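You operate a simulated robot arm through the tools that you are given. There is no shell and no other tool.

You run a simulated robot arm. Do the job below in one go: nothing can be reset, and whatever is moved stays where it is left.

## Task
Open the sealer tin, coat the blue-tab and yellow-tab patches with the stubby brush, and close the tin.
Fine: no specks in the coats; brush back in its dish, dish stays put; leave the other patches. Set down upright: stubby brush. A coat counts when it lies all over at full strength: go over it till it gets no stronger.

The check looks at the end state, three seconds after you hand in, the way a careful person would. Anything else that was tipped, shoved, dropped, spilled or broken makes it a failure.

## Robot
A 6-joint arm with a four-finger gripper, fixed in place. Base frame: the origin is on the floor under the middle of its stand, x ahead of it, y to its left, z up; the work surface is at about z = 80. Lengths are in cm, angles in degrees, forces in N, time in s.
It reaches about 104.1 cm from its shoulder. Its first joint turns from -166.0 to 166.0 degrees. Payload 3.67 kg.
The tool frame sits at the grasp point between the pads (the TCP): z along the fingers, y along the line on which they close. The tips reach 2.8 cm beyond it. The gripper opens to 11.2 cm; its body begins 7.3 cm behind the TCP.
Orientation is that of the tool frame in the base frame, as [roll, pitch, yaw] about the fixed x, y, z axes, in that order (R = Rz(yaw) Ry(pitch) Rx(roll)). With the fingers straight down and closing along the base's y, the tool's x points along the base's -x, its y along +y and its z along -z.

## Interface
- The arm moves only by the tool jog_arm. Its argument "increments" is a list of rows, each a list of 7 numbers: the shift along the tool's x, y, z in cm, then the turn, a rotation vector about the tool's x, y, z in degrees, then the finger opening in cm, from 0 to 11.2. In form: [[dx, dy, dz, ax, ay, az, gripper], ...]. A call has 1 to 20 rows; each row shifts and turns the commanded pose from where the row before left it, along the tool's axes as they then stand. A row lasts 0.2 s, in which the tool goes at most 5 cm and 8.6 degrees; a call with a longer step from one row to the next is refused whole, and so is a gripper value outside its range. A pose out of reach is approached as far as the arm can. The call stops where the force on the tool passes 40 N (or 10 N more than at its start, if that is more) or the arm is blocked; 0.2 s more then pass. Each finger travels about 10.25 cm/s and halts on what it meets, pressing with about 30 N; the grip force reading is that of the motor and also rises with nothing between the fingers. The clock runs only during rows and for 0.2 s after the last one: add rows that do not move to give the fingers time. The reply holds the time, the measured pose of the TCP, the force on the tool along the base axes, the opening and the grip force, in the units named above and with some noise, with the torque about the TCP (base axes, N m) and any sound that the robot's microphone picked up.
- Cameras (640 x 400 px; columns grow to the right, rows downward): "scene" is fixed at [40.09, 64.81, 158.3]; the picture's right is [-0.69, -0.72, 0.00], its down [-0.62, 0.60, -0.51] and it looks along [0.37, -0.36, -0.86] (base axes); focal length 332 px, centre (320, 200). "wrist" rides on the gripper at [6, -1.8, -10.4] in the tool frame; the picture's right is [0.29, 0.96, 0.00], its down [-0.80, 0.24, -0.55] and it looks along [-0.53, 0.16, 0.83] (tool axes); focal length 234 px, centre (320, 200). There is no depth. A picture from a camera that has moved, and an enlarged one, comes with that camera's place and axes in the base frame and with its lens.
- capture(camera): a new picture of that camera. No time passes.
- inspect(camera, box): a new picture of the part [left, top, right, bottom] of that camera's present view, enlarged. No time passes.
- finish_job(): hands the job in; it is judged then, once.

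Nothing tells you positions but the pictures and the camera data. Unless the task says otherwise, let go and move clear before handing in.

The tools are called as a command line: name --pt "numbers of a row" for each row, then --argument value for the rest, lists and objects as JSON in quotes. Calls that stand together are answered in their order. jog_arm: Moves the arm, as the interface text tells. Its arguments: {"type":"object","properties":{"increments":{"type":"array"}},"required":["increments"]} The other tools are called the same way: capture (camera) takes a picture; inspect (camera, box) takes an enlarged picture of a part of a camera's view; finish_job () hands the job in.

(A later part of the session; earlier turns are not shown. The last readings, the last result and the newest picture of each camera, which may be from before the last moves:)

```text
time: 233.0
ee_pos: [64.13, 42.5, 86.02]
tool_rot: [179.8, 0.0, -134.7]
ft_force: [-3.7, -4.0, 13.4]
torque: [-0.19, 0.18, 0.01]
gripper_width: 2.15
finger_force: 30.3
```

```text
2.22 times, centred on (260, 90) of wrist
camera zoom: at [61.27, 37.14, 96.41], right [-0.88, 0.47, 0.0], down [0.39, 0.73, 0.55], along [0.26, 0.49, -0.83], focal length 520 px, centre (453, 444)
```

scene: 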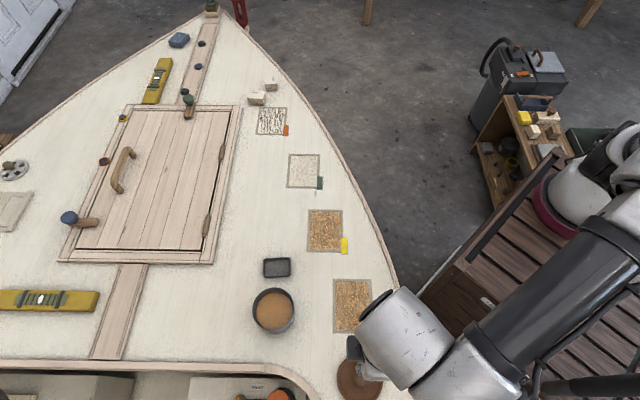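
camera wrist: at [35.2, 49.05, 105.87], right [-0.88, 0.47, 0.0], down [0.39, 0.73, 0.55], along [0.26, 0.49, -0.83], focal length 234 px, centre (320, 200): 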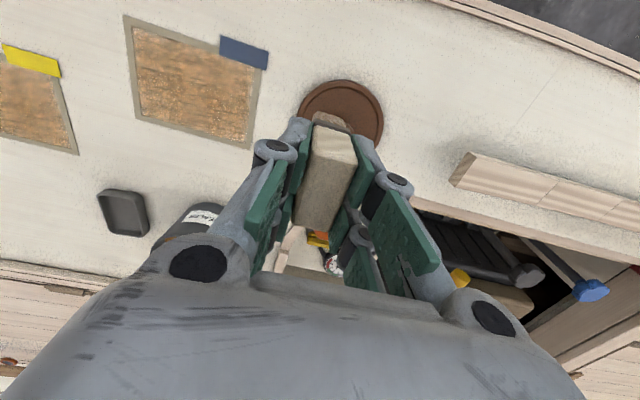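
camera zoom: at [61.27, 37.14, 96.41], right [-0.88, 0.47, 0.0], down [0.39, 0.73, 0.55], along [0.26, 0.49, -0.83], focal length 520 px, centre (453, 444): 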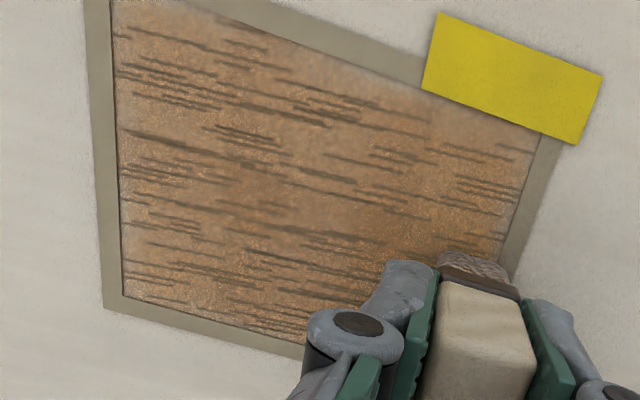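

jog_arm --pt "-0.1 -0.8 0 0 0 0 1.0" --pt "0 -0.86 -0.003 0 0 0 1.0" --pt "0 -0.86 -0.003 0 0 0 1.0" --pt "0 -0.86 -0.003 0 0 0 1.0" --pt "0 -0.86 -0.003 0 0 0 1.0" --pt "0 -0.86 -0.003 0 0 0 1.0" --pt "0 -0.86 -0.003 0 0 0 1.0" --pt "0 -0.86 -0.003 0 0 0 1.0" --pt "0 -0.86 -0.003 0 0 0 1.0" --pt "0 -0.86 -0.003 0 0 0 1.0" --pt "0 -0.86 -0.003 0 0 0 1.0"

jog_arm --pt "0.6 0 0 0 0 0 1.0" --pt "0.65 0 0 0 0 0 1.0" --pt "0.65 0 0 0 0 0 1.0" --pt "0.65 0 0 0 0 0 1.0" --pt "0.65 0 0 0 0 0 1.0" --pt "0.6 0 0 0 0 0 1.0"

inspect --camera "scene" --box '[305, 205, 345, 255]'

inspect --camera "wrist" --box '[220, 0, 500, 180]'

```text
time: 235.4
ee_pos: [70.8, 36.03, 86.08]
tool_rot: [179.8, 0.0, -134.7]
ft_force: [-17.2, -1.8, 15.3]
torque: [-0.13, 0.85, 0.0]
gripper_width: 2.18
finger_force: 29.8
```

```text
time: 236.8
ee_pos: [68.03, 33.44, 85.98]
tool_rot: [179.8, 0.0, -134.7]
ft_force: [3.5, 2.5, 12.5]
torque: [0.16, -0.34, 0.02]
gripper_width: 2.13
finger_force: 29.5
```

```text
8.00 times, centred on (325, 230) of scene
camera zoom: at [40.09, 64.81, 158.3], right [-0.69, -0.72, 0.0], down [-0.62, 0.6, -0.51], along [0.37, -0.36, -0.86], focal length 2657 px, centre (280, -40)
```

zoom: 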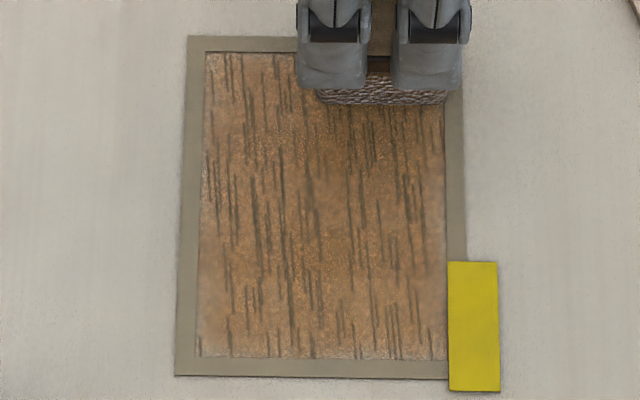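

```text
2.22 times, centred on (360, 90) of wrist
camera zoom: at [65.34, 27.94, 96.4], right [-0.88, 0.47, 0.0], down [0.39, 0.73, 0.56], along [0.26, 0.49, -0.83], focal length 520 px, centre (231, 444)
```

zoom: 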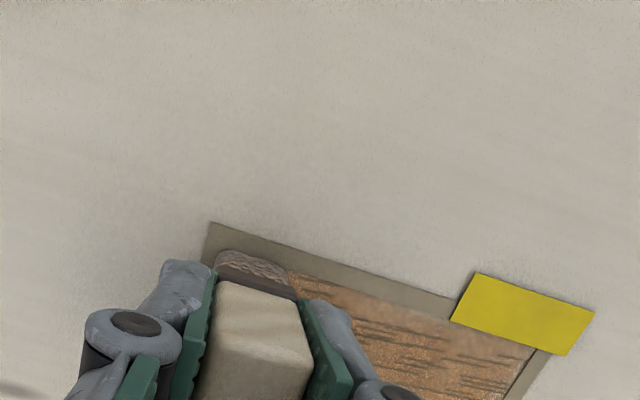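

Yellow's edges now look filled nearly everywhere. I'll go back to the tin, compare in the reference pose, and re-load for the same treatment on blue.

jog_arm --pt "0 0 -1.0 0 0 0 1.0" --pt "0 0 -2.5 0 0 0 1.0" --pt "0 0 -3.5 0 0 0 1.0" --pt "0 0 -3.0 0 0 0 1.0" --pt "-1.5 3.0 0 0 0 0 1.0" --pt "-2.1 4.3 0 0 0 0 1.0" --pt "-2.1 4.4 0 0 0 0 1.0" --pt "-2.1 4.4 0 0 0 0 1.0" --pt "-2.1 4.4 0 0 0 0 1.0" --pt "-2.1 4.3 0 0 0 0 1.0" --pt "0 0 0 0 0 0 1.0"

inspect --camera "scene" --box '[305, 205, 345, 255]'

inspect --camera "scene" --box '[290, 190, 390, 345]'

```text
time: 239.2
ee_pos: [58.96, 59.47, 96.02]
tool_rot: [179.9, 0.1, -134.8]
ft_force: [0.4, -0.5, -0.8]
torque: [0.0, 0.03, 0.0]
gripper_width: 2.12
finger_force: 30.5
```

```text
8.00 times, centred on (325, 230) of scene
camera zoom: at [40.09, 64.81, 158.3], right [-0.69, -0.72, 0.0], down [-0.62, 0.6, -0.51], along [0.37, -0.36, -0.86], focal length 2657 px, centre (280, -40)
```

zoom: 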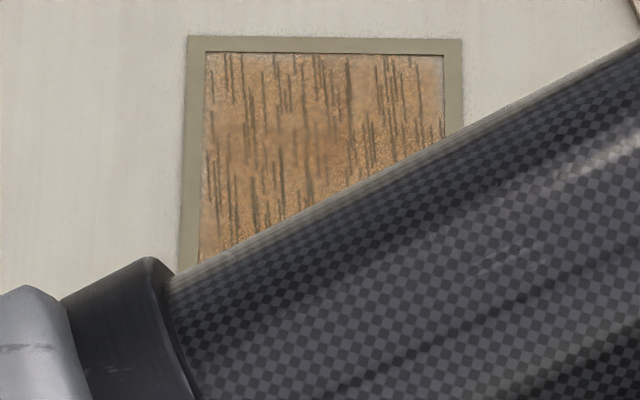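

```text
2.58 times, centred on (340, 268) of scene
camera zoom: at [40.09, 64.81, 158.3], right [-0.69, -0.72, 0.0], down [-0.62, 0.6, -0.51], along [0.37, -0.36, -0.86], focal length 857 px, centre (268, 26)
```

zoom: 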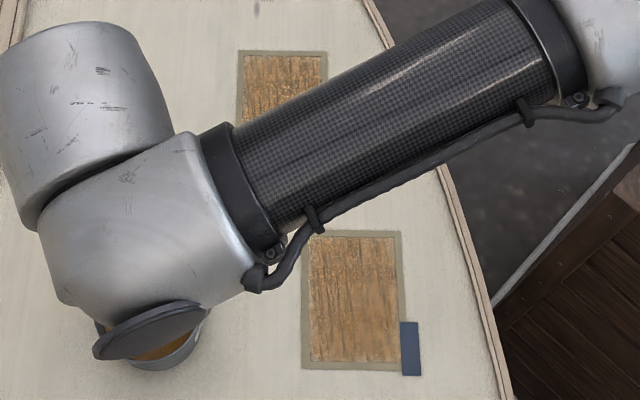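

Good evidence: yellow is now visibly more saturated than blue, so extra loaded rounds do count. Re-dipping for a full round plus perimeter on blue.

jog_arm --pt "-0.62 1.26 0.5 0 0 0 1.0" --pt "0 0 1.5 0 0 0 1.0" --pt "0 0 1.5 0 0 0 1.0" --pt "0 0 1.1 0 0 0 1.0" --pt "0 0 0.3 0 0 0 1.0" --pt "0 0 0 0 0 0 1.0"

jog_arm --pt "0 0 0.12 0 0 0 1.0" --pt "0 0 0.06 0 0 0 1.0" --pt "0 0 0 0 0 0 1.0"

```text
time: 240.6
ee_pos: [58.54, 60.66, 91.1]
tool_rot: [179.8, -0.1, -134.6]
ft_force: [0.2, 0.0, -0.5]
torque: [-0.01, 0.0, 0.01]
gripper_width: 2.14
finger_force: 29.9
```

```text
time: 241.4
ee_pos: [58.52, 60.76, 91.07]
tool_rot: [179.8, 0.1, -134.7]
ft_force: [-0.7, -1.3, 10.4]
torque: [-0.07, -0.09, 0.01]
gripper_width: 2.16
finger_force: 30.1
```

jog_arm --pt "0 0 0.03 0 0 0 1.0" --pt "0 0 0 0 0 0 1.0" --pt "0 0 -0.5 0 0 0 1.0" --pt "0 0 -0.8 0 0 0 1.0" --pt "0 0 -1.2 0 0 0 1.0" --pt "0 0 -1.3 0 0 0 1.0" --pt "0 0 -1.2 0 0 0 1.0" --pt "0 0 0 0 0 0 1.0" --pt "1.6 0.19 0 0 0 0 1.0" --pt "3.4 0.4 0 0 0 0 1.0" --pt "3.9 0.46 0 0 0 0 1.0" --pt "3.9 0.46 0 0 0 0 1.0" --pt "3.9 0.46 0 0 0 0 1.0" --pt "2.59 0.32 0 0 0 0 1.0" --pt "0 0 2.5 0 0 0 1.0" --pt "0 0 3.5 0 0 0 1.0" --pt "0 0 2.3 0 0 0 1.0" --pt "0 0 1.1 0 0 0 1.0" --pt "0 0 0.4 0 0 0 1.0" --pt "0 0 0 0 0 0 1.0"

inspect --camera "wrist" --box '[160, 20, 440, 200]'

jog_arm --pt "0 0 0.06 0 0 0 1.0" --pt "0 0 0.05 0 0 0 1.0" --pt "0 0 0 0 0 0 1.0"

```text
time: 245.6
ee_pos: [43.42, 48.61, 86.08]
tool_rot: [179.8, 0.0, -134.8]
ft_force: [0.9, -0.5, -0.4]
torque: [0.01, 0.02, 0.01]
gripper_width: 2.16
finger_force: 30.0
```

```text
2.22 times, centred on (300, 110) of wrist
camera zoom: at [40.54, 43.14, 96.53], right [-0.88, 0.47, 0.0], down [0.39, 0.73, 0.55], along [0.26, 0.49, -0.83], focal length 520 px, centre (364, 400)
```

zoom: 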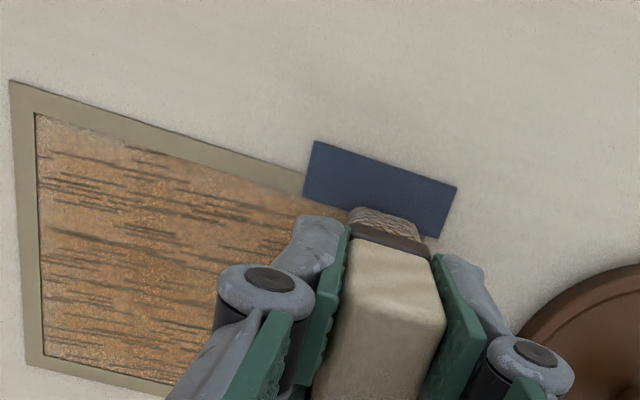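

```text
time: 246.4
ee_pos: [43.41, 48.6, 86.11]
tool_rot: [179.8, -0.1, -134.8]
ft_force: [0.5, 0.0, 3.6]
torque: [-0.01, -0.06, -0.01]
gripper_width: 2.15
finger_force: 29.8
```

jog_arm --pt "0 -0.4 0.04 0 0 0 1.0" --pt "0 -0.83 -0.004 0 0 0 1.0" --pt "0 -0.83 -0.004 0 0 0 1.0" --pt "0 -0.83 -0.004 0 0 0 1.0" --pt "0 -0.83 -0.004 0 0 0 1.0" --pt "0 -0.83 -0.004 0 0 0 1.0" --pt "0 -0.83 -0.004 0 0 0 1.0" --pt "0 -0.83 -0.004 0 0 0 1.0" --pt "0 -0.83 -0.004 0 0 0 1.0" --pt "0 -0.83 -0.004 0 0 0 1.0" --pt "0 -0.83 -0.004 0 0 0 1.0" --pt "0 -0.83 -0.004 0 0 0 1.0"

jog_arm --pt "-0.5 0 0 0 0 0 1.0" --pt "-0.65 0 0 0 0 0 1.0" --pt "-0.65 0 0 0 0 0 1.0" --pt "-0.65 0 0 0 0 0 1.0" --pt "-0.65 0 0 0 0 0 1.0" --pt "-0.6 0 0 0 0 0 1.0"

inspect --camera "wrist" --box '[220, 0, 500, 180]'

inspect --camera "scene" --box '[325, 270, 385, 340]'

```text
time: 249.0
ee_pos: [50.11, 41.89, 86.05]
tool_rot: [179.8, 0.0, -134.8]
ft_force: [-8.0, 9.5, 32.8]
torque: [0.35, 0.33, -0.01]
gripper_width: 2.13
finger_force: 29.9
```

```text
time: 249.6
ee_pos: [50.77, 42.36, 86.11]
tool_rot: [179.9, -0.1, -134.6]
ft_force: [-0.6, -1.5, 13.3]
torque: [0.0, -0.15, -0.03]
gripper_width: 2.15
finger_force: 30.4
stopped in row 2: the force on the tool passed its limit at 45 N (the readings are from after the stop); the commanded pose is now the measured one
```

```text
2.22 times, centred on (360, 90) of wrist
camera zoom: at [47.94, 36.91, 96.44], right [-0.88, 0.47, 0.0], down [0.39, 0.74, 0.55], along [0.26, 0.49, -0.83], focal length 520 px, centre (231, 444)
```

zoom: 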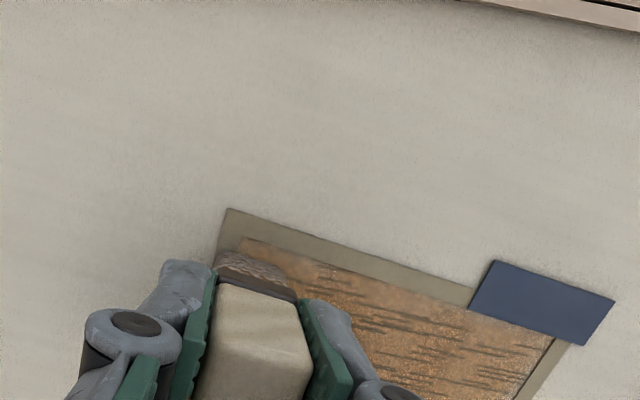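

```text
5.71 times, centred on (355, 305) of scene
camera zoom: at [40.09, 64.81, 158.3], right [-0.69, -0.72, 0.0], down [-0.62, 0.6, -0.51], along [0.37, -0.36, -0.86], focal length 1898 px, centre (120, -400)
```

zoom: 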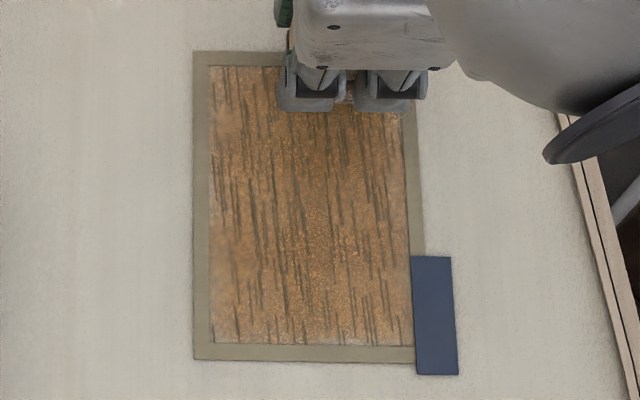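

jog_arm --pt "0 0 -0.04 0 0 0 1.0" --pt "-0.6 0.1 0 0 0 0 1.0" --pt "-0.6 0 0 0 0 0 1.0" --pt "-0.6 0 0 0 0 0 1.0" --pt "-0.6 0 0 0 0 0 1.0" --pt "-0.5 0 0 0 0 0 1.0"

jog_arm --pt "0 0.6 0.005 0 0 0 1.0" --pt "0 0.86 0.005 0 0 0 1.0" --pt "0 0.86 0.005 0 0 0 1.0" --pt "0 0.86 0.005 0 0 0 1.0" --pt "0 0.86 0.005 0 0 0 1.0" --pt "0 0.86 0.005 0 0 0 1.0"

```text
time: 251.0
ee_pos: [52.58, 44.46, 86.04]
tool_rot: [179.9, -0.2, -134.8]
ft_force: [-5.6, -5.9, 21.6]
torque: [-0.14, 0.09, 0.0]
gripper_width: 2.17
finger_force: 30.1
```

```text
time: 252.4
ee_pos: [49.24, 47.86, 86.02]
tool_rot: [179.9, -0.1, -134.7]
ft_force: [9.7, -7.9, 36.7]
torque: [-0.34, -0.56, 0.0]
gripper_width: 2.13
finger_force: 30.2
```

jog_arm --pt "0 0.6 -0.1 0 0 0 1.0" --pt "0 0.86 0.003 0 0 0 1.0" --pt "0 0.86 0.003 0 0 0 1.0" --pt "0 0.86 0.003 0 0 0 1.0" --pt "0 0.86 0.003 0 0 0 1.0" --pt "0 0.7 0.003 0 0 0 1.0"

inspect --camera "wrist" --box '[120, 0, 400, 180]'

```text
time: 253.8
ee_pos: [45.88, 51.15, 85.98]
tool_rot: [179.9, -0.2, -134.7]
ft_force: [5.6, -4.9, 21.6]
torque: [-0.08, -0.35, -0.03]
gripper_width: 2.15
finger_force: 30.0
```

```text
2.22 times, centred on (260, 90) of wrist
camera zoom: at [42.98, 45.79, 96.43], right [-0.88, 0.47, 0.0], down [0.39, 0.74, 0.55], along [0.26, 0.49, -0.83], focal length 520 px, centre (453, 444)
```

zoom: 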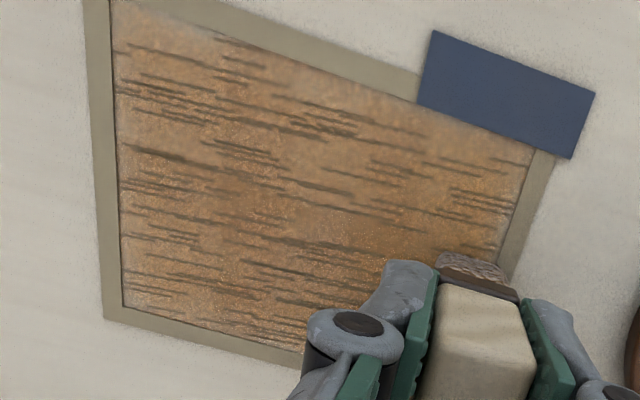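

jog_arm --pt "0 0.12 -0.03 0 0 0 1.0" --pt "0.6 0 0 0 0 0 1.0" --pt "0.6 0 0 0 0 0 1.0" --pt "0.6 0 0 0 0 0 1.0" --pt "0.6 0 0 0 0 0 1.0" --pt "0.6 0 0 0 0 0 1.0" --pt "0.55 0 0 0 0 0 1.0"

jog_arm --pt "-0.9 -0.1 0 0 0 0 1.0" --pt "-0.95 0 0 0 0 0 1.0" --pt "0 -0.85 -0.004 0 0 0 1.0" --pt "0 -0.85 -0.004 0 0 0 1.0" --pt "0 -0.85 -0.004 0 0 0 1.0" --pt "0 -0.85 -0.004 0 0 0 1.0" --pt "0 -0.85 -0.004 0 0 0 1.0"

inspect --camera "wrist" --box '[160, 0, 440, 180]'

```text
time: 255.4
ee_pos: [43.21, 48.84, 86.04]
tool_rot: [179.9, -0.4, -134.7]
ft_force: [-0.3, -0.2, 0.9]
torque: [0.0, 0.0, 0.02]
gripper_width: 2.15
finger_force: 30.2
```

```text
time: 257.0
ee_pos: [47.57, 47.08, 85.94]
tool_rot: [180.0, -0.2, -134.8]
ft_force: [-0.5, -0.8, -0.3]
torque: [-0.01, -0.01, 0.0]
gripper_width: 2.14
finger_force: 30.3
```

```text
2.22 times, centred on (300, 90) of wrist
camera zoom: at [44.84, 41.67, 96.47], right [-0.88, 0.47, 0.0], down [0.39, 0.74, 0.55], along [0.26, 0.49, -0.83], focal length 520 px, centre (364, 444)
```

zoom: 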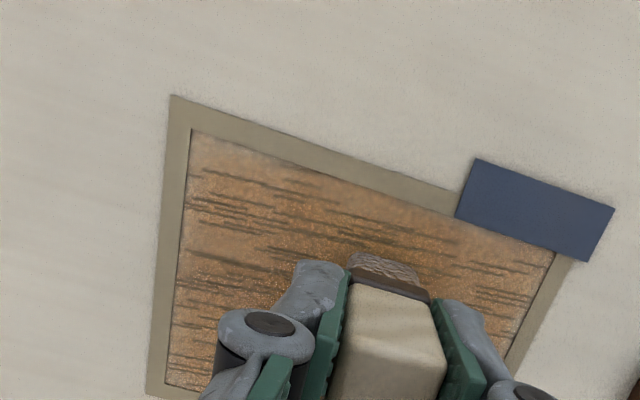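

jog_arm --pt "0 0 0.07 0 0 0 1.0" --pt "0 -0.8 0 0 0 0 1.0" --pt "0 -0.85 -0.004 0 0 0 1.0" --pt "0 -0.85 -0.004 0 0 0 1.0" --pt "0 -0.85 -0.004 0 0 0 1.0" --pt "0 -0.85 -0.004 0 0 0 1.0" --pt "0 -0.85 -0.004 0 0 0 1.0"

jog_arm --pt "0 0.85 0.004 0 0 0 1.0" --pt "0 0.85 0.004 0 0 0 1.0" --pt "0 0.85 0.004 0 0 0 1.0" --pt "0 0.85 0.004 0 0 0 1.0" --pt "0 0.85 0.004 0 0 0 1.0" --pt "0 0.85 0.004 0 0 0 1.0" --pt "0 0.85 0.004 0 0 0 1.0" --pt "0 0.85 0.004 0 0 0 1.0" --pt "0 0.85 0.004 0 0 0 1.0" --pt "0 0.85 0.004 0 0 0 1.0" --pt "0 0.85 0.004 0 0 0 1.0"

inspect --camera "wrist" --box '[120, 0, 400, 180]'

```text
time: 258.6
ee_pos: [51.32, 43.42, 85.96]
tool_rot: [179.9, 0.0, -134.7]
ft_force: [-4.0, 3.5, 14.6]
torque: [0.2, 0.19, 0.01]
gripper_width: 2.14
finger_force: 29.7
```

```text
time: 261.0
ee_pos: [44.76, 50.06, 86.03]
tool_rot: [179.9, -0.2, -134.7]
ft_force: [5.1, -4.4, 20.2]
torque: [-0.14, -0.25, 0.0]
gripper_width: 2.15
finger_force: 30.2
```

```text
2.22 times, centred on (260, 90) of wrist
camera zoom: at [41.85, 44.64, 96.44], right [-0.88, 0.47, 0.0], down [0.39, 0.74, 0.55], along [0.26, 0.49, -0.83], focal length 520 px, centre (453, 444)
```

zoom: 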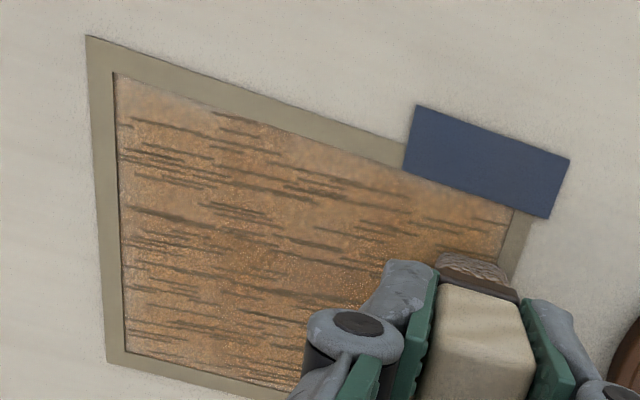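

jog_arm --pt "-0.6 0.1 -0.02 0 0 0 1.0" --pt "-0.6 0 0 0 0 0 1.0" --pt "-0.5 0 0 0 0 0 1.0" --pt "0.7 0 0 0 0 0 1.0" --pt "0.7 0 0 0 0 0 1.0" --pt "0.7 0 0 0 0 0 1.0" --pt "0.7 0 0 0 0 0 1.0" --pt "0.5 0 0 0 0 0 1.0" --pt "0.4 0 0 0 0 0 1.0"

inspect --camera "wrist" --box '[160, 0, 440, 180]'

```text
time: 263.0
ee_pos: [43.22, 48.67, 85.99]
tool_rot: [179.8, -0.1, -134.7]
ft_force: [3.6, 1.9, 8.6]
torque: [0.24, -0.21, -0.01]
gripper_width: 2.15
finger_force: 30.6
```

```text
2.22 times, centred on (300, 90) of wrist
camera zoom: at [40.32, 43.32, 96.45], right [-0.88, 0.47, 0.0], down [0.39, 0.74, 0.55], along [0.26, 0.49, -0.83], focal length 520 px, centre (364, 444)
```

zoom: 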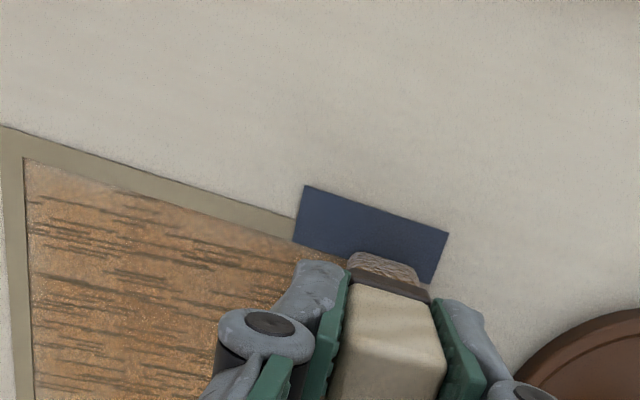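

jog_arm --pt "0 -0.5 -0.005 0 0 0 1.0" --pt "0 -0.86 -0.007 0 0 0 1.0" --pt "0 -0.86 -0.007 0 0 0 1.0" --pt "0 -0.86 -0.007 0 0 0 1.0" --pt "0 -0.86 -0.007 0 0 0 1.0" --pt "0 -0.86 -0.007 0 0 0 1.0" --pt "0 -0.86 -0.007 0 0 0 1.0" --pt "0 -0.86 -0.007 0 0 0 1.0" --pt "0 -0.86 -0.007 0 0 0 1.0" --pt "0 -0.86 -0.007 0 0 0 1.0" --pt "0 -0.86 -0.007 0 0 0 1.0" --pt "0 -0.5 0 0 0 0 1.0"

jog_arm --pt "0 0 -1.0 0 0 0 1.0" --pt "0 0 -2.5 0 0 0 1.0" --pt "0 0 -3.5 0 0 0 1.0" --pt "0 0 -3.0 0 0 0 1.0" --pt "-3.2 1.3 0 0 0 0 1.0" --pt "-4.0 1.65 0 0 0 0 1.0" --pt "-4.0 1.65 0 0 0 0 1.0" --pt "-4.0 1.65 0 0 0 0 1.0" --pt "-3.8 1.5 0 0 0 0 1.0" --pt "0 0 0 0 0 0 1.0"

inspect --camera "scene" --box '[290, 190, 390, 345]'

inspect --camera "scene" --box '[335, 275, 375, 335]'

inspect --camera "scene" --box '[305, 205, 345, 255]'

```text
time: 265.6
ee_pos: [49.91, 42.01, 85.98]
tool_rot: [179.9, -0.3, -134.6]
ft_force: [0.2, 1.2, -1.0]
torque: [0.0, -0.04, 0.02]
gripper_width: 2.18
finger_force: 29.9
```

```text
time: 267.8
ee_pos: [57.92, 60.88, 95.94]
tool_rot: [179.9, -0.3, -134.7]
ft_force: [0.6, 0.6, -0.7]
torque: [-0.02, 0.0, -0.05]
gripper_width: 2.13
finger_force: 29.6
```

```text
2.58 times, centred on (340, 268) of scene
camera zoom: at [40.09, 64.81, 158.3], right [-0.69, -0.72, 0.0], down [-0.62, 0.6, -0.51], along [0.37, -0.36, -0.86], focal length 857 px, centre (268, 26)
```

zoom: 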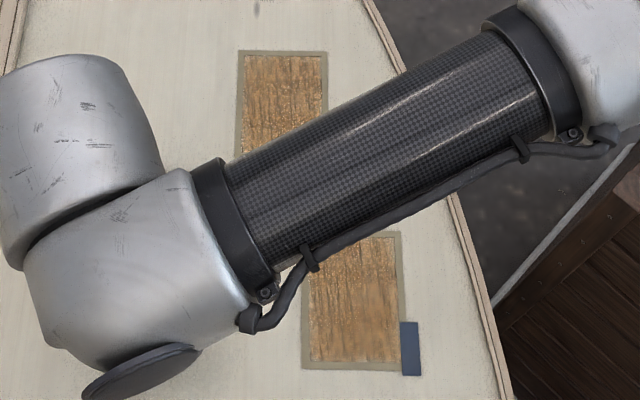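

```text
6.67 times, centred on (355, 305) of scene
camera zoom: at [40.09, 64.81, 158.3], right [-0.69, -0.72, 0.0], down [-0.62, 0.6, -0.51], along [0.37, -0.36, -0.86], focal length 2214 px, centre (87, -500)
```

zoom: 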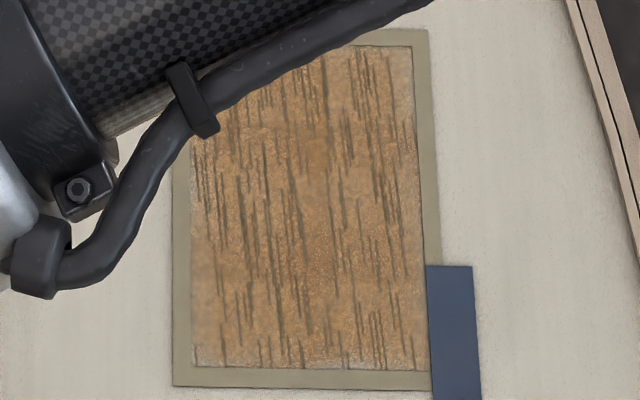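

```text
8.00 times, centred on (325, 230) of scene
camera zoom: at [40.09, 64.81, 158.3], right [-0.69, -0.72, 0.0], down [-0.62, 0.6, -0.51], along [0.37, -0.36, -0.86], focal length 2657 px, centre (280, -40)
```

zoom: 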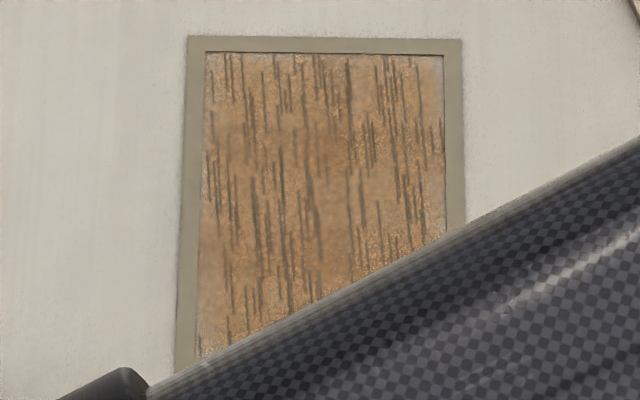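

Both patches now match in tone, close to the sealer's own colour, and another round changed almost nothing – I judge them at full strength with no specks. Next: return the brush. I'll turn to the dish's angle and move over it.

jog_arm --pt "0 0 0 0 0 -5.1 1.0" --pt "0 -1.5 0 0 0 0 1.0" --pt "0 -3.0 0 0 0 0 1.0" --pt "0 -3.0 0 0 0 0 1.0" --pt "0 -2.5 0 0 0 0 1.0" --pt "0 -1.31 0 0 0 0 1.0" --pt "0 0 0 0 0 0 1.0"

capture --camera "wrist"

inspect --camera "wrist" --box '[260, 50, 400, 150]'

inspect --camera "scene" --box '[290, 190, 390, 345]'

```text
time: 269.4
ee_pos: [66.61, 53.73, 96.07]
tool_rot: [179.9, -0.2, -129.7]
ft_force: [-1.0, 0.8, -0.4]
torque: [-0.01, -0.04, -0.01]
gripper_width: 2.12
finger_force: 29.5
```

```text
taken
camera wrist: at [64.32, 48.04, 106.38], right [-0.92, 0.39, 0.0], down [0.33, 0.77, 0.55], along [0.21, 0.51, -0.83], focal length 234 px, centre (320, 200)
```

wrist: 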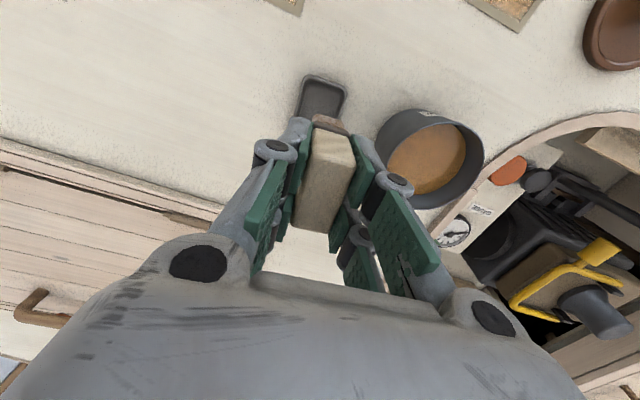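

```text
4.00 times, centred on (330, 100) of wrist
camera zoom: at [64.32, 48.04, 106.38], right [-0.92, 0.39, 0.0], down [0.33, 0.77, 0.55], along [0.21, 0.51, -0.83], focal length 937 px, centre (280, 600)
```

zoom: 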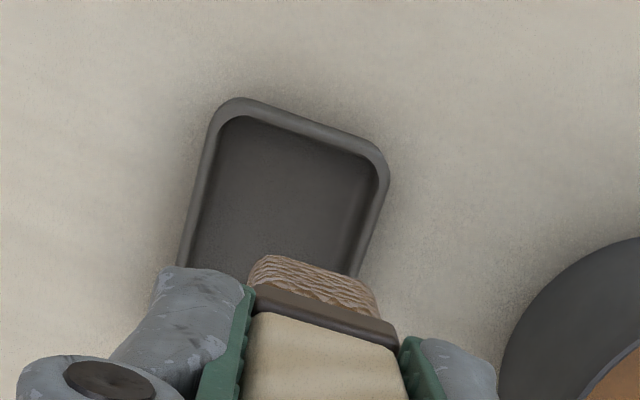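

```text
2.58 times, centred on (340, 268) of scene
camera zoom: at [40.09, 64.81, 158.3], right [-0.69, -0.72, 0.0], down [-0.62, 0.6, -0.51], along [0.37, -0.36, -0.86], focal length 857 px, centre (268, 26)
```

zoom: 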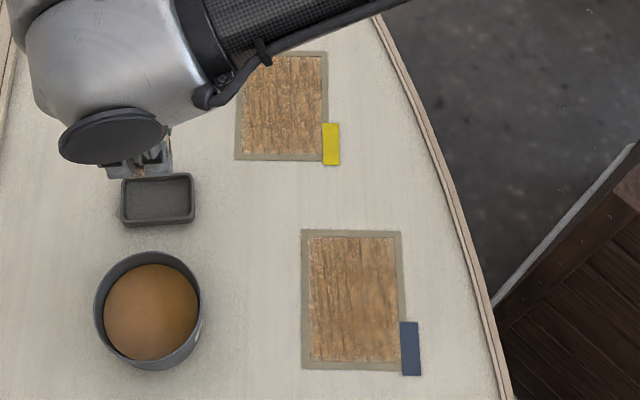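

inspect --camera "scene" --box '[330, 274, 382, 340]'

inspect --camera "scene" --box '[300, 205, 350, 258]'

```text
6.06 times, centred on (356, 307) of scene
camera zoom: at [40.09, 64.81, 158.3], right [-0.69, -0.72, 0.0], down [-0.62, 0.6, -0.51], along [0.37, -0.36, -0.86], focal length 2013 px, centre (102, -448)
```

zoom: 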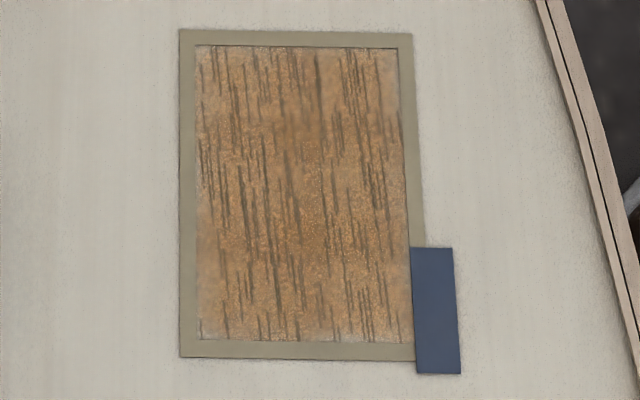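

```text
7.55 times, centred on (325, 232) of scene
camera zoom: at [40.09, 64.81, 158.3], right [-0.69, -0.72, 0.0], down [-0.62, 0.6, -0.51], along [0.37, -0.36, -0.86], focal length 2506 px, centre (282, -38)
```

zoom: 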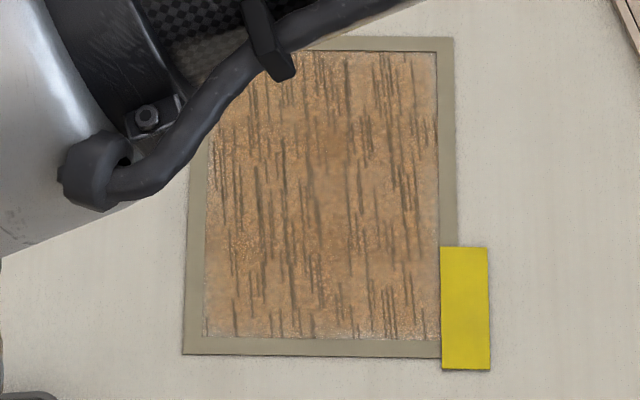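

inspect --camera "scene" --box '[332, 318, 376, 336]'

inspect --camera "scene" --box '[332, 276, 376, 294]'

inspect --camera "scene" --box '[306, 238, 346, 256]'

```text
14.55 times, centred on (354, 327) of scene
camera zoom: at [40.09, 64.81, 158.3], right [-0.69, -0.72, 0.0], down [-0.62, 0.6, -0.51], along [0.37, -0.36, -0.86], focal length 4830 px, centre (-174, -1647)
```

zoom: 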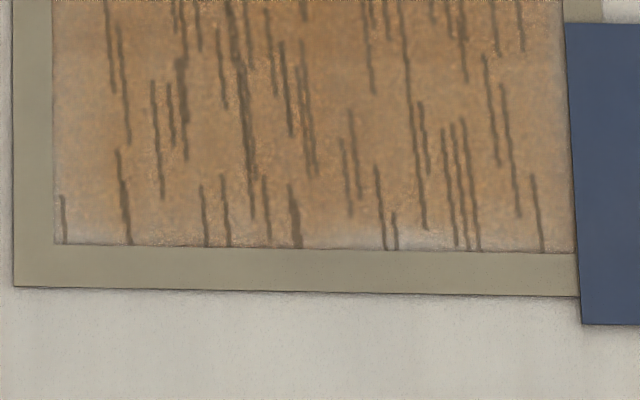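

```text
14.55 times, centred on (354, 285) of scene
camera zoom: at [40.09, 64.81, 158.3], right [-0.69, -0.72, 0.0], down [-0.62, 0.6, -0.51], along [0.37, -0.36, -0.86], focal length 4830 px, centre (-174, -1036)
```

zoom: 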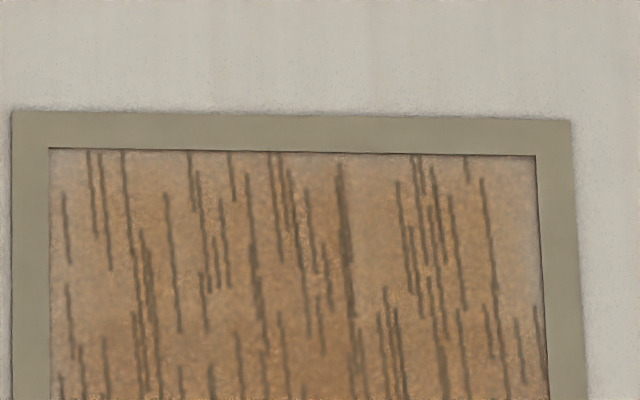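

```text
16.00 times, centred on (326, 247) of scene
camera zoom: at [40.09, 64.81, 158.3], right [-0.69, -0.72, 0.0], down [-0.62, 0.6, -0.51], along [0.37, -0.36, -0.86], focal length 5314 px, centre (224, -552)
```

zoom: 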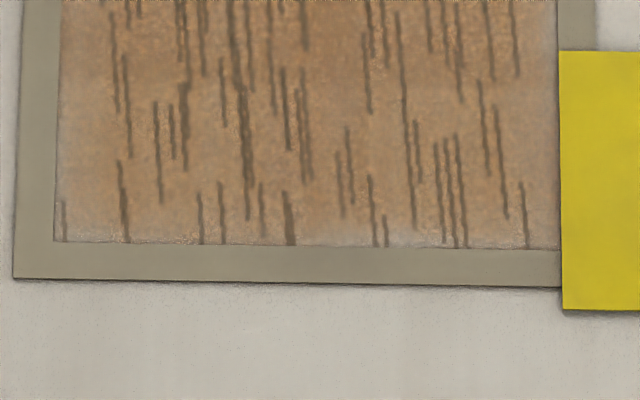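

The dish lies square to the gripper and slightly to one side, so I'll shift 0.25/−0.3 cm to centre the brush in it, then lower gently to contact.

jog_arm --pt "0.25 -0.3 1.5 0 0 0 1.0" --pt "0 0 3.0 0 0 0 1.0" --pt "0 0 2.5 0 0 0 1.0" --pt "0 0 1.2 0 0 0 1.0" --pt "0 0 0.5 0 0 0 1.0" --pt "0 0 0 0 0 0 1.0"

inspect --camera "wrist" --box '[260, 60, 400, 180]'

```text
time: 270.8
ee_pos: [66.62, 53.36, 87.31]
tool_rot: [179.9, -0.2, -129.6]
ft_force: [0.0, -0.2, -0.8]
torque: [0.01, 0.02, -0.06]
gripper_width: 2.14
finger_force: 29.9
```

```text
3.33 times, centred on (330, 120) of wrist
camera zoom: at [64.31, 47.68, 97.75], right [-0.92, 0.39, 0.0], down [0.33, 0.77, 0.55], along [0.21, 0.51, -0.83], focal length 781 px, centre (287, 467)
```

zoom: 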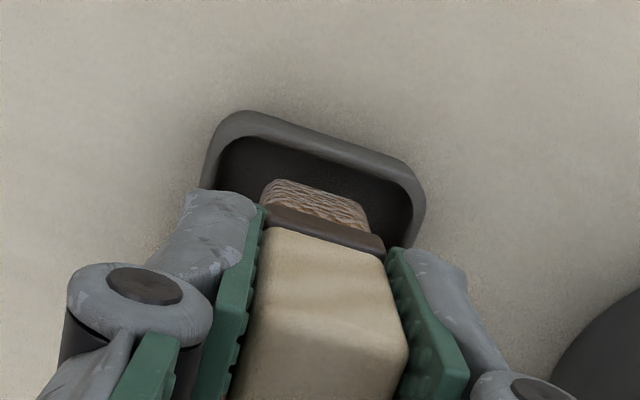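

jog_arm --pt "0 0 0.2 0 0 0 1.0" --pt "0 0 0.2 0 0 0 1.0" --pt "0 0 0 0 0 0 1.0"

jog_arm --pt "0 0 0.1 0 0 0 1.0" --pt "0 0 0.08 0 0 0 1.0" --pt "0 0 0 0 0 0 1.0"

jog_arm --pt "0 0 0.08 0 0 0 1.0" --pt "0 0 0 0 0 0 1.0"

```text
time: 271.6
ee_pos: [66.54, 53.32, 86.92]
tool_rot: [179.9, -0.2, -129.6]
ft_force: [-0.4, 0.6, -0.3]
torque: [-0.01, -0.01, -0.01]
gripper_width: 2.14
finger_force: 30.2
```

```text
time: 272.4
ee_pos: [66.73, 53.25, 86.73]
tool_rot: [179.9, -0.2, -129.6]
ft_force: [0.9, 0.1, -0.2]
torque: [-0.01, 0.01, 0.0]
gripper_width: 2.13
finger_force: 30.1
```

```text
time: 273.0
ee_pos: [66.64, 53.28, 86.57]
tool_rot: [179.9, -0.2, -129.6]
ft_force: [0.7, -0.5, -0.9]
torque: [0.01, 0.01, -0.01]
gripper_width: 2.15
finger_force: 29.6
```

jog_arm --pt "0 0 0.06 0 0 0 1.0" --pt "0 0 0 0 0 0 1.0"

jog_arm --pt "0 0 0.06 0 0 0 1.0" --pt "0 0 0 0 0 0 1.0"

inspect --camera "wrist" --box '[260, 60, 400, 180]'

```text
time: 273.6
ee_pos: [66.52, 53.45, 86.59]
tool_rot: [179.9, -0.2, -129.6]
ft_force: [0.2, 0.1, -0.2]
torque: [-0.01, 0.01, 0.0]
gripper_width: 2.16
finger_force: 29.9
```

```text
time: 274.2
ee_pos: [66.72, 53.22, 86.67]
tool_rot: [179.9, -0.1, -129.7]
ft_force: [0.3, 0.0, 0.9]
torque: [0.04, -0.01, -0.05]
gripper_width: 2.14
finger_force: 30.2
```

```text
3.33 times, centred on (330, 120) of wrist
camera zoom: at [64.32, 47.69, 96.98], right [-0.92, 0.39, 0.0], down [0.33, 0.77, 0.55], along [0.21, 0.51, -0.83], focal length 781 px, centre (287, 467)
```

zoom: 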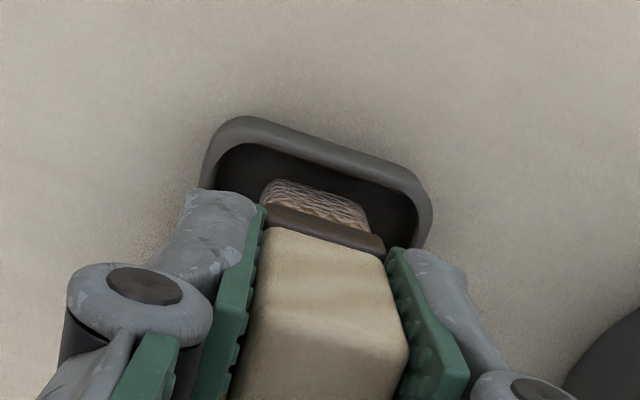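

jog_arm --pt "0 0 0.05 0 0 0 1.0" --pt "0 0 0 0 0 0 1.0"

```text
time: 274.8
ee_pos: [66.7, 53.35, 86.63]
tool_rot: [179.9, -0.1, -129.6]
ft_force: [-0.7, -0.2, 6.2]
torque: [0.01, 0.01, -0.02]
gripper_width: 2.15
finger_force: 30.3
```

The brush is standing on the dish floor with balanced contact. I'll open slowly and check it stays upright before rising.

jog_arm --pt "0 0 -0.02 0 0 0 2.0" --pt "0 0 0 0 0 0 2.3" --pt "0 0 0 0 0 0 2.6" --pt "0 0 0 0 0 0 3.0" --pt "0 0 0 0 0 0 3.6" --pt "0 0 0 0 0 0 4.4" --pt "0 0 0 0 0 0 5.0" --pt "0 0 0 0 0 0 5.0"

inspect --camera "wrist" --box '[220, 60, 420, 240]'

```text
time: 276.6
ee_pos: [66.64, 53.3, 86.5]
tool_rot: [179.9, -0.2, -129.6]
ft_force: [-0.9, 0.1, -0.2]
torque: [0.01, -0.03, -0.01]
gripper_width: 5.02
finger_force: 0.1
```

```text
2.22 times, centred on (320, 150) of wrist
camera zoom: at [64.31, 47.69, 96.94], right [-0.92, 0.39, 0.0], down [0.33, 0.77, 0.55], along [0.21, 0.51, -0.83], focal length 520 px, centre (320, 311)
```

zoom: 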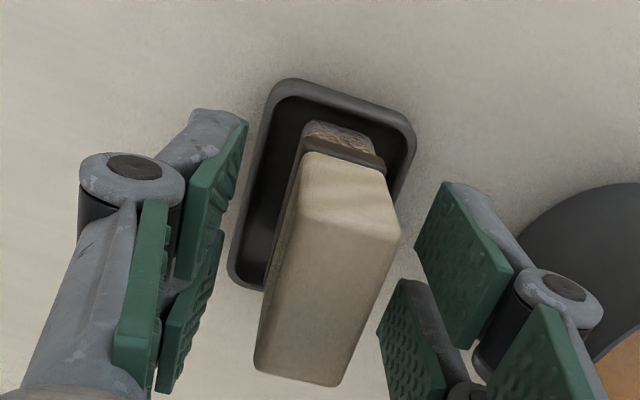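

Brush is standing upright in the dish and released. I'll rise straight up and verify.

jog_arm --pt "0 0 -0.8 0 0 0 5.0" --pt "0 0 -1.5 0 0 0 5.0" --pt "0 0 -2.5 0 0 0 5.0" --pt "0 0 -3.5 0 0 0 5.0" --pt "0 0 -4.0 0 0 0 5.0" --pt "0 0 0 0 0 0 5.0"

capture --camera "wrist"

inspect --camera "scene" --box '[230, 220, 330, 345]'

```text
time: 278.0
ee_pos: [66.78, 53.35, 98.83]
tool_rot: [179.9, -0.2, -129.6]
ft_force: [-0.3, -0.5, -0.3]
torque: [-0.02, 0.01, -0.01]
gripper_width: 5.02
finger_force: 0.0
```

```text
taken
camera wrist: at [64.4, 47.7, 109.24], right [-0.92, 0.39, 0.0], down [0.33, 0.77, 0.55], along [0.21, 0.51, -0.83], focal length 234 px, centre (320, 200)
```

wrist: 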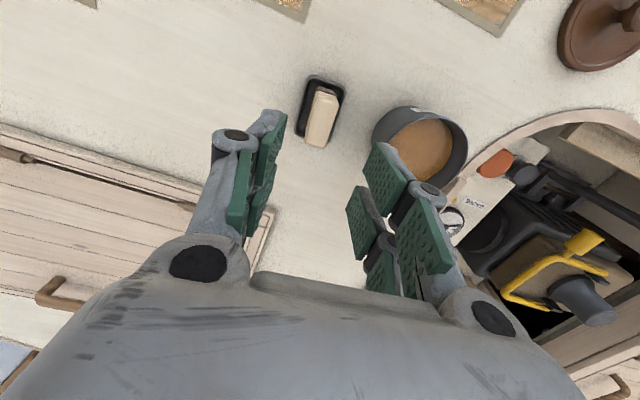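

```text
3.20 times, centred on (280, 282) of scene
camera zoom: at [40.09, 64.81, 158.3], right [-0.69, -0.72, 0.0], down [-0.62, 0.6, -0.51], along [0.37, -0.36, -0.86], focal length 1063 px, centre (448, -64)
```

zoom: 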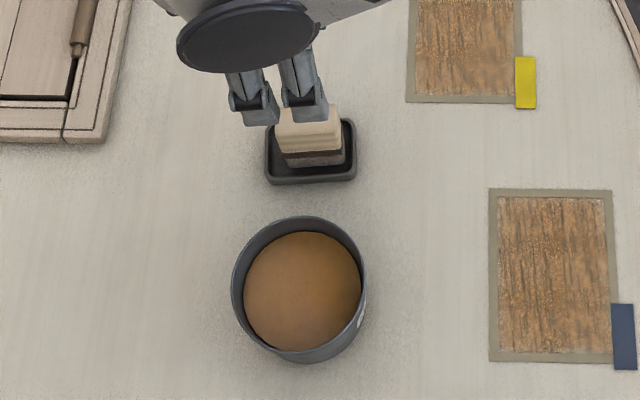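

Brush is upright in its dish and the dish hasn't moved. Now for the lid: I'll turn the gripper back and move over the lid at about (37, 56.6).

jog_arm --pt "0 0 -1 0 0 7.2 6.0" --pt "0 0 0 0 0 7.2 6.0" --pt "0 0 0 0 0 7.2 6.0" --pt "0 0 0 0 0 7.2 6.0" --pt "0 0 0 0 0 7.2 6.0" --pt "0 0 0 0 0 7.2 6.0" --pt "0 0 0 0 0 7.2 6.0" --pt "1.8 0.2 0 0 0 0 6.0" --pt "3.7 0.4 0 0 0 0 6.0" --pt "4.2 0.45 0 0 0 0 6.0" --pt "4.2 0.45 0 0 0 0 6.0" --pt "4.2 0.45 0 0 0 0 6.0" --pt "4.2 0.45 0 0 0 0 6.0" --pt "4.2 0.45 0 0 0 0 6.0" --pt "3.3 0.4 0 0 0 0 6.0" --pt "0 0 0 0 0 0 6.0"

capture --camera "wrist"

inspect --camera "wrist" --box '[250, 50, 390, 170]'

capture --camera "scene"

```text
time: 281.4
ee_pos: [36.66, 56.6, 100.01]
tool_rot: [-179.9, -0.2, -180.0]
ft_force: [-0.2, 0.4, 0.0]
torque: [-0.02, 0.01, 0.0]
gripper_width: 6.0
finger_force: 0.0
```

```text
taken
camera wrist: at [30.81, 54.87, 110.46], right [-0.29, 0.96, 0.0], down [0.8, 0.24, 0.55], along [0.53, 0.16, -0.83], focal length 234 px, centre (320, 200)
```

wrist: 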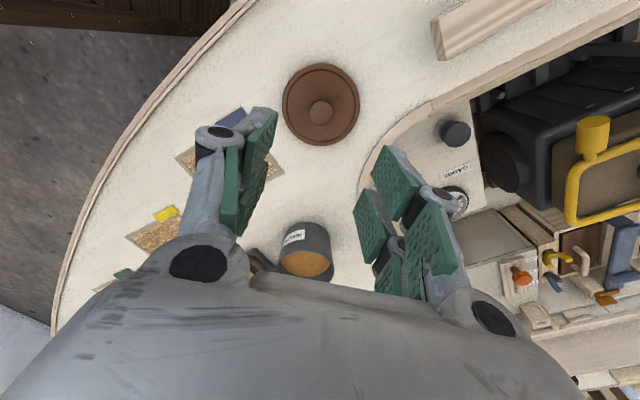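

```text
3.33 times, centred on (320, 110) of wrist
camera zoom: at [30.81, 54.87, 110.46], right [-0.29, 0.96, 0.0], down [0.8, 0.24, 0.55], along [0.53, 0.16, -0.83], focal length 781 px, centre (320, 500)
```

zoom: 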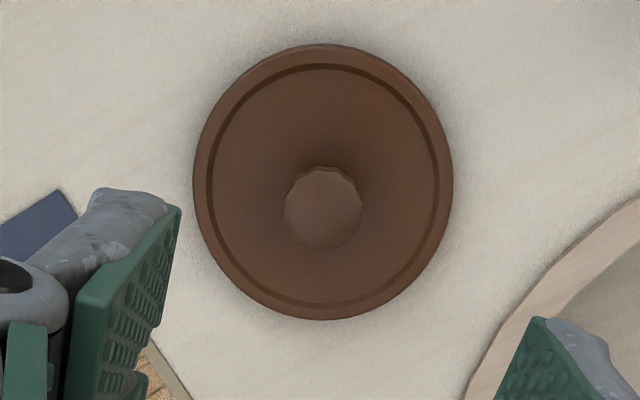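

```text
taken
```

scene: 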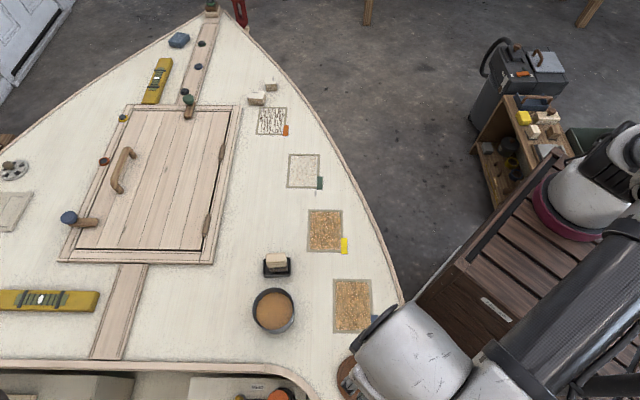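

The lid is where I left it and the tin hasn't shifted. I'll re-grip the knob at exactly the pose I released it, so the same offsets return it onto the tin.

jog_arm --pt "0.04 0 2 0 0 0 6.0" --pt "0 0 4 0 0 0 6.0" --pt "0 0 4 0 0 0 6.0" --pt "0 0 3 0 0 0 6.0" --pt "0 0 1.5 0 0 0 6.0" --pt "0 0 0.7 0 0 0 6.0" --pt "0 0 0.2 0 0 0 6.0" --pt "0 0 0 0 0 0 6.0"

inspect --camera "wrist" --box '[220, 80, 420, 230]'

```text
time: 283.2
ee_pos: [36.75, 56.62, 84.56]
tool_rot: [-179.9, -0.2, 179.9]
ft_force: [0.4, -0.1, -0.1]
torque: [0.02, -0.03, 0.0]
gripper_width: 5.99
finger_force: 0.0
```

```text
2.67 times, centred on (320, 155) of wrist
camera zoom: at [30.88, 54.87, 94.98], right [-0.29, 0.96, 0.0], down [0.8, 0.24, 0.55], along [0.53, 0.16, -0.83], focal length 624 px, centre (320, 320)
```

zoom: 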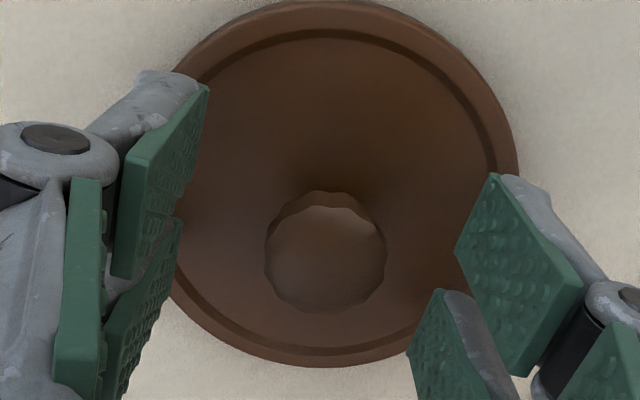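

jog_arm --pt "0 0 0.08 0 0 0 4.5" --pt "0 0 0 0 0 0 3.2" --pt "0 0 0 0 0 0 2.6" --pt "0 0 0 0 0 0 2.2" --pt "0 0 0 0 0 0 1.6" --pt "0 0 0 0 0 0 1.0" --pt "0 0 0 0 0 0 1.0"

inspect --camera "wrist" --box '[220, 80, 420, 230]'

```text
time: 284.8
ee_pos: [36.75, 56.53, 84.42]
tool_rot: [-180.0, -0.2, -179.9]
ft_force: [-0.1, 0.0, -0.2]
torque: [0.03, -0.01, 0.02]
gripper_width: 2.01
finger_force: 30.1
```

```text
2.67 times, centred on (320, 155) of wrist
camera zoom: at [30.88, 54.87, 94.9], right [-0.29, 0.96, 0.0], down [0.8, 0.24, 0.55], along [0.53, 0.16, -0.83], focal length 624 px, centre (320, 320)
```

zoom: 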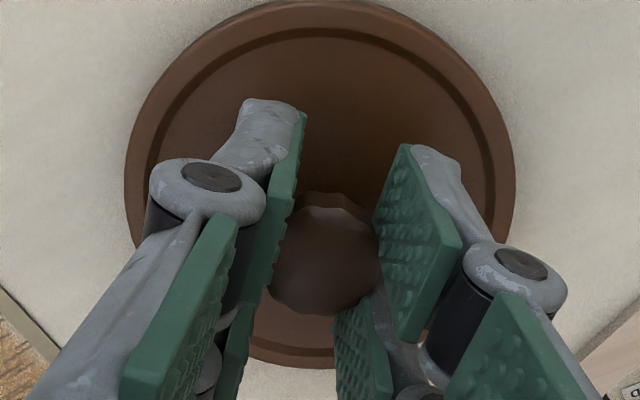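

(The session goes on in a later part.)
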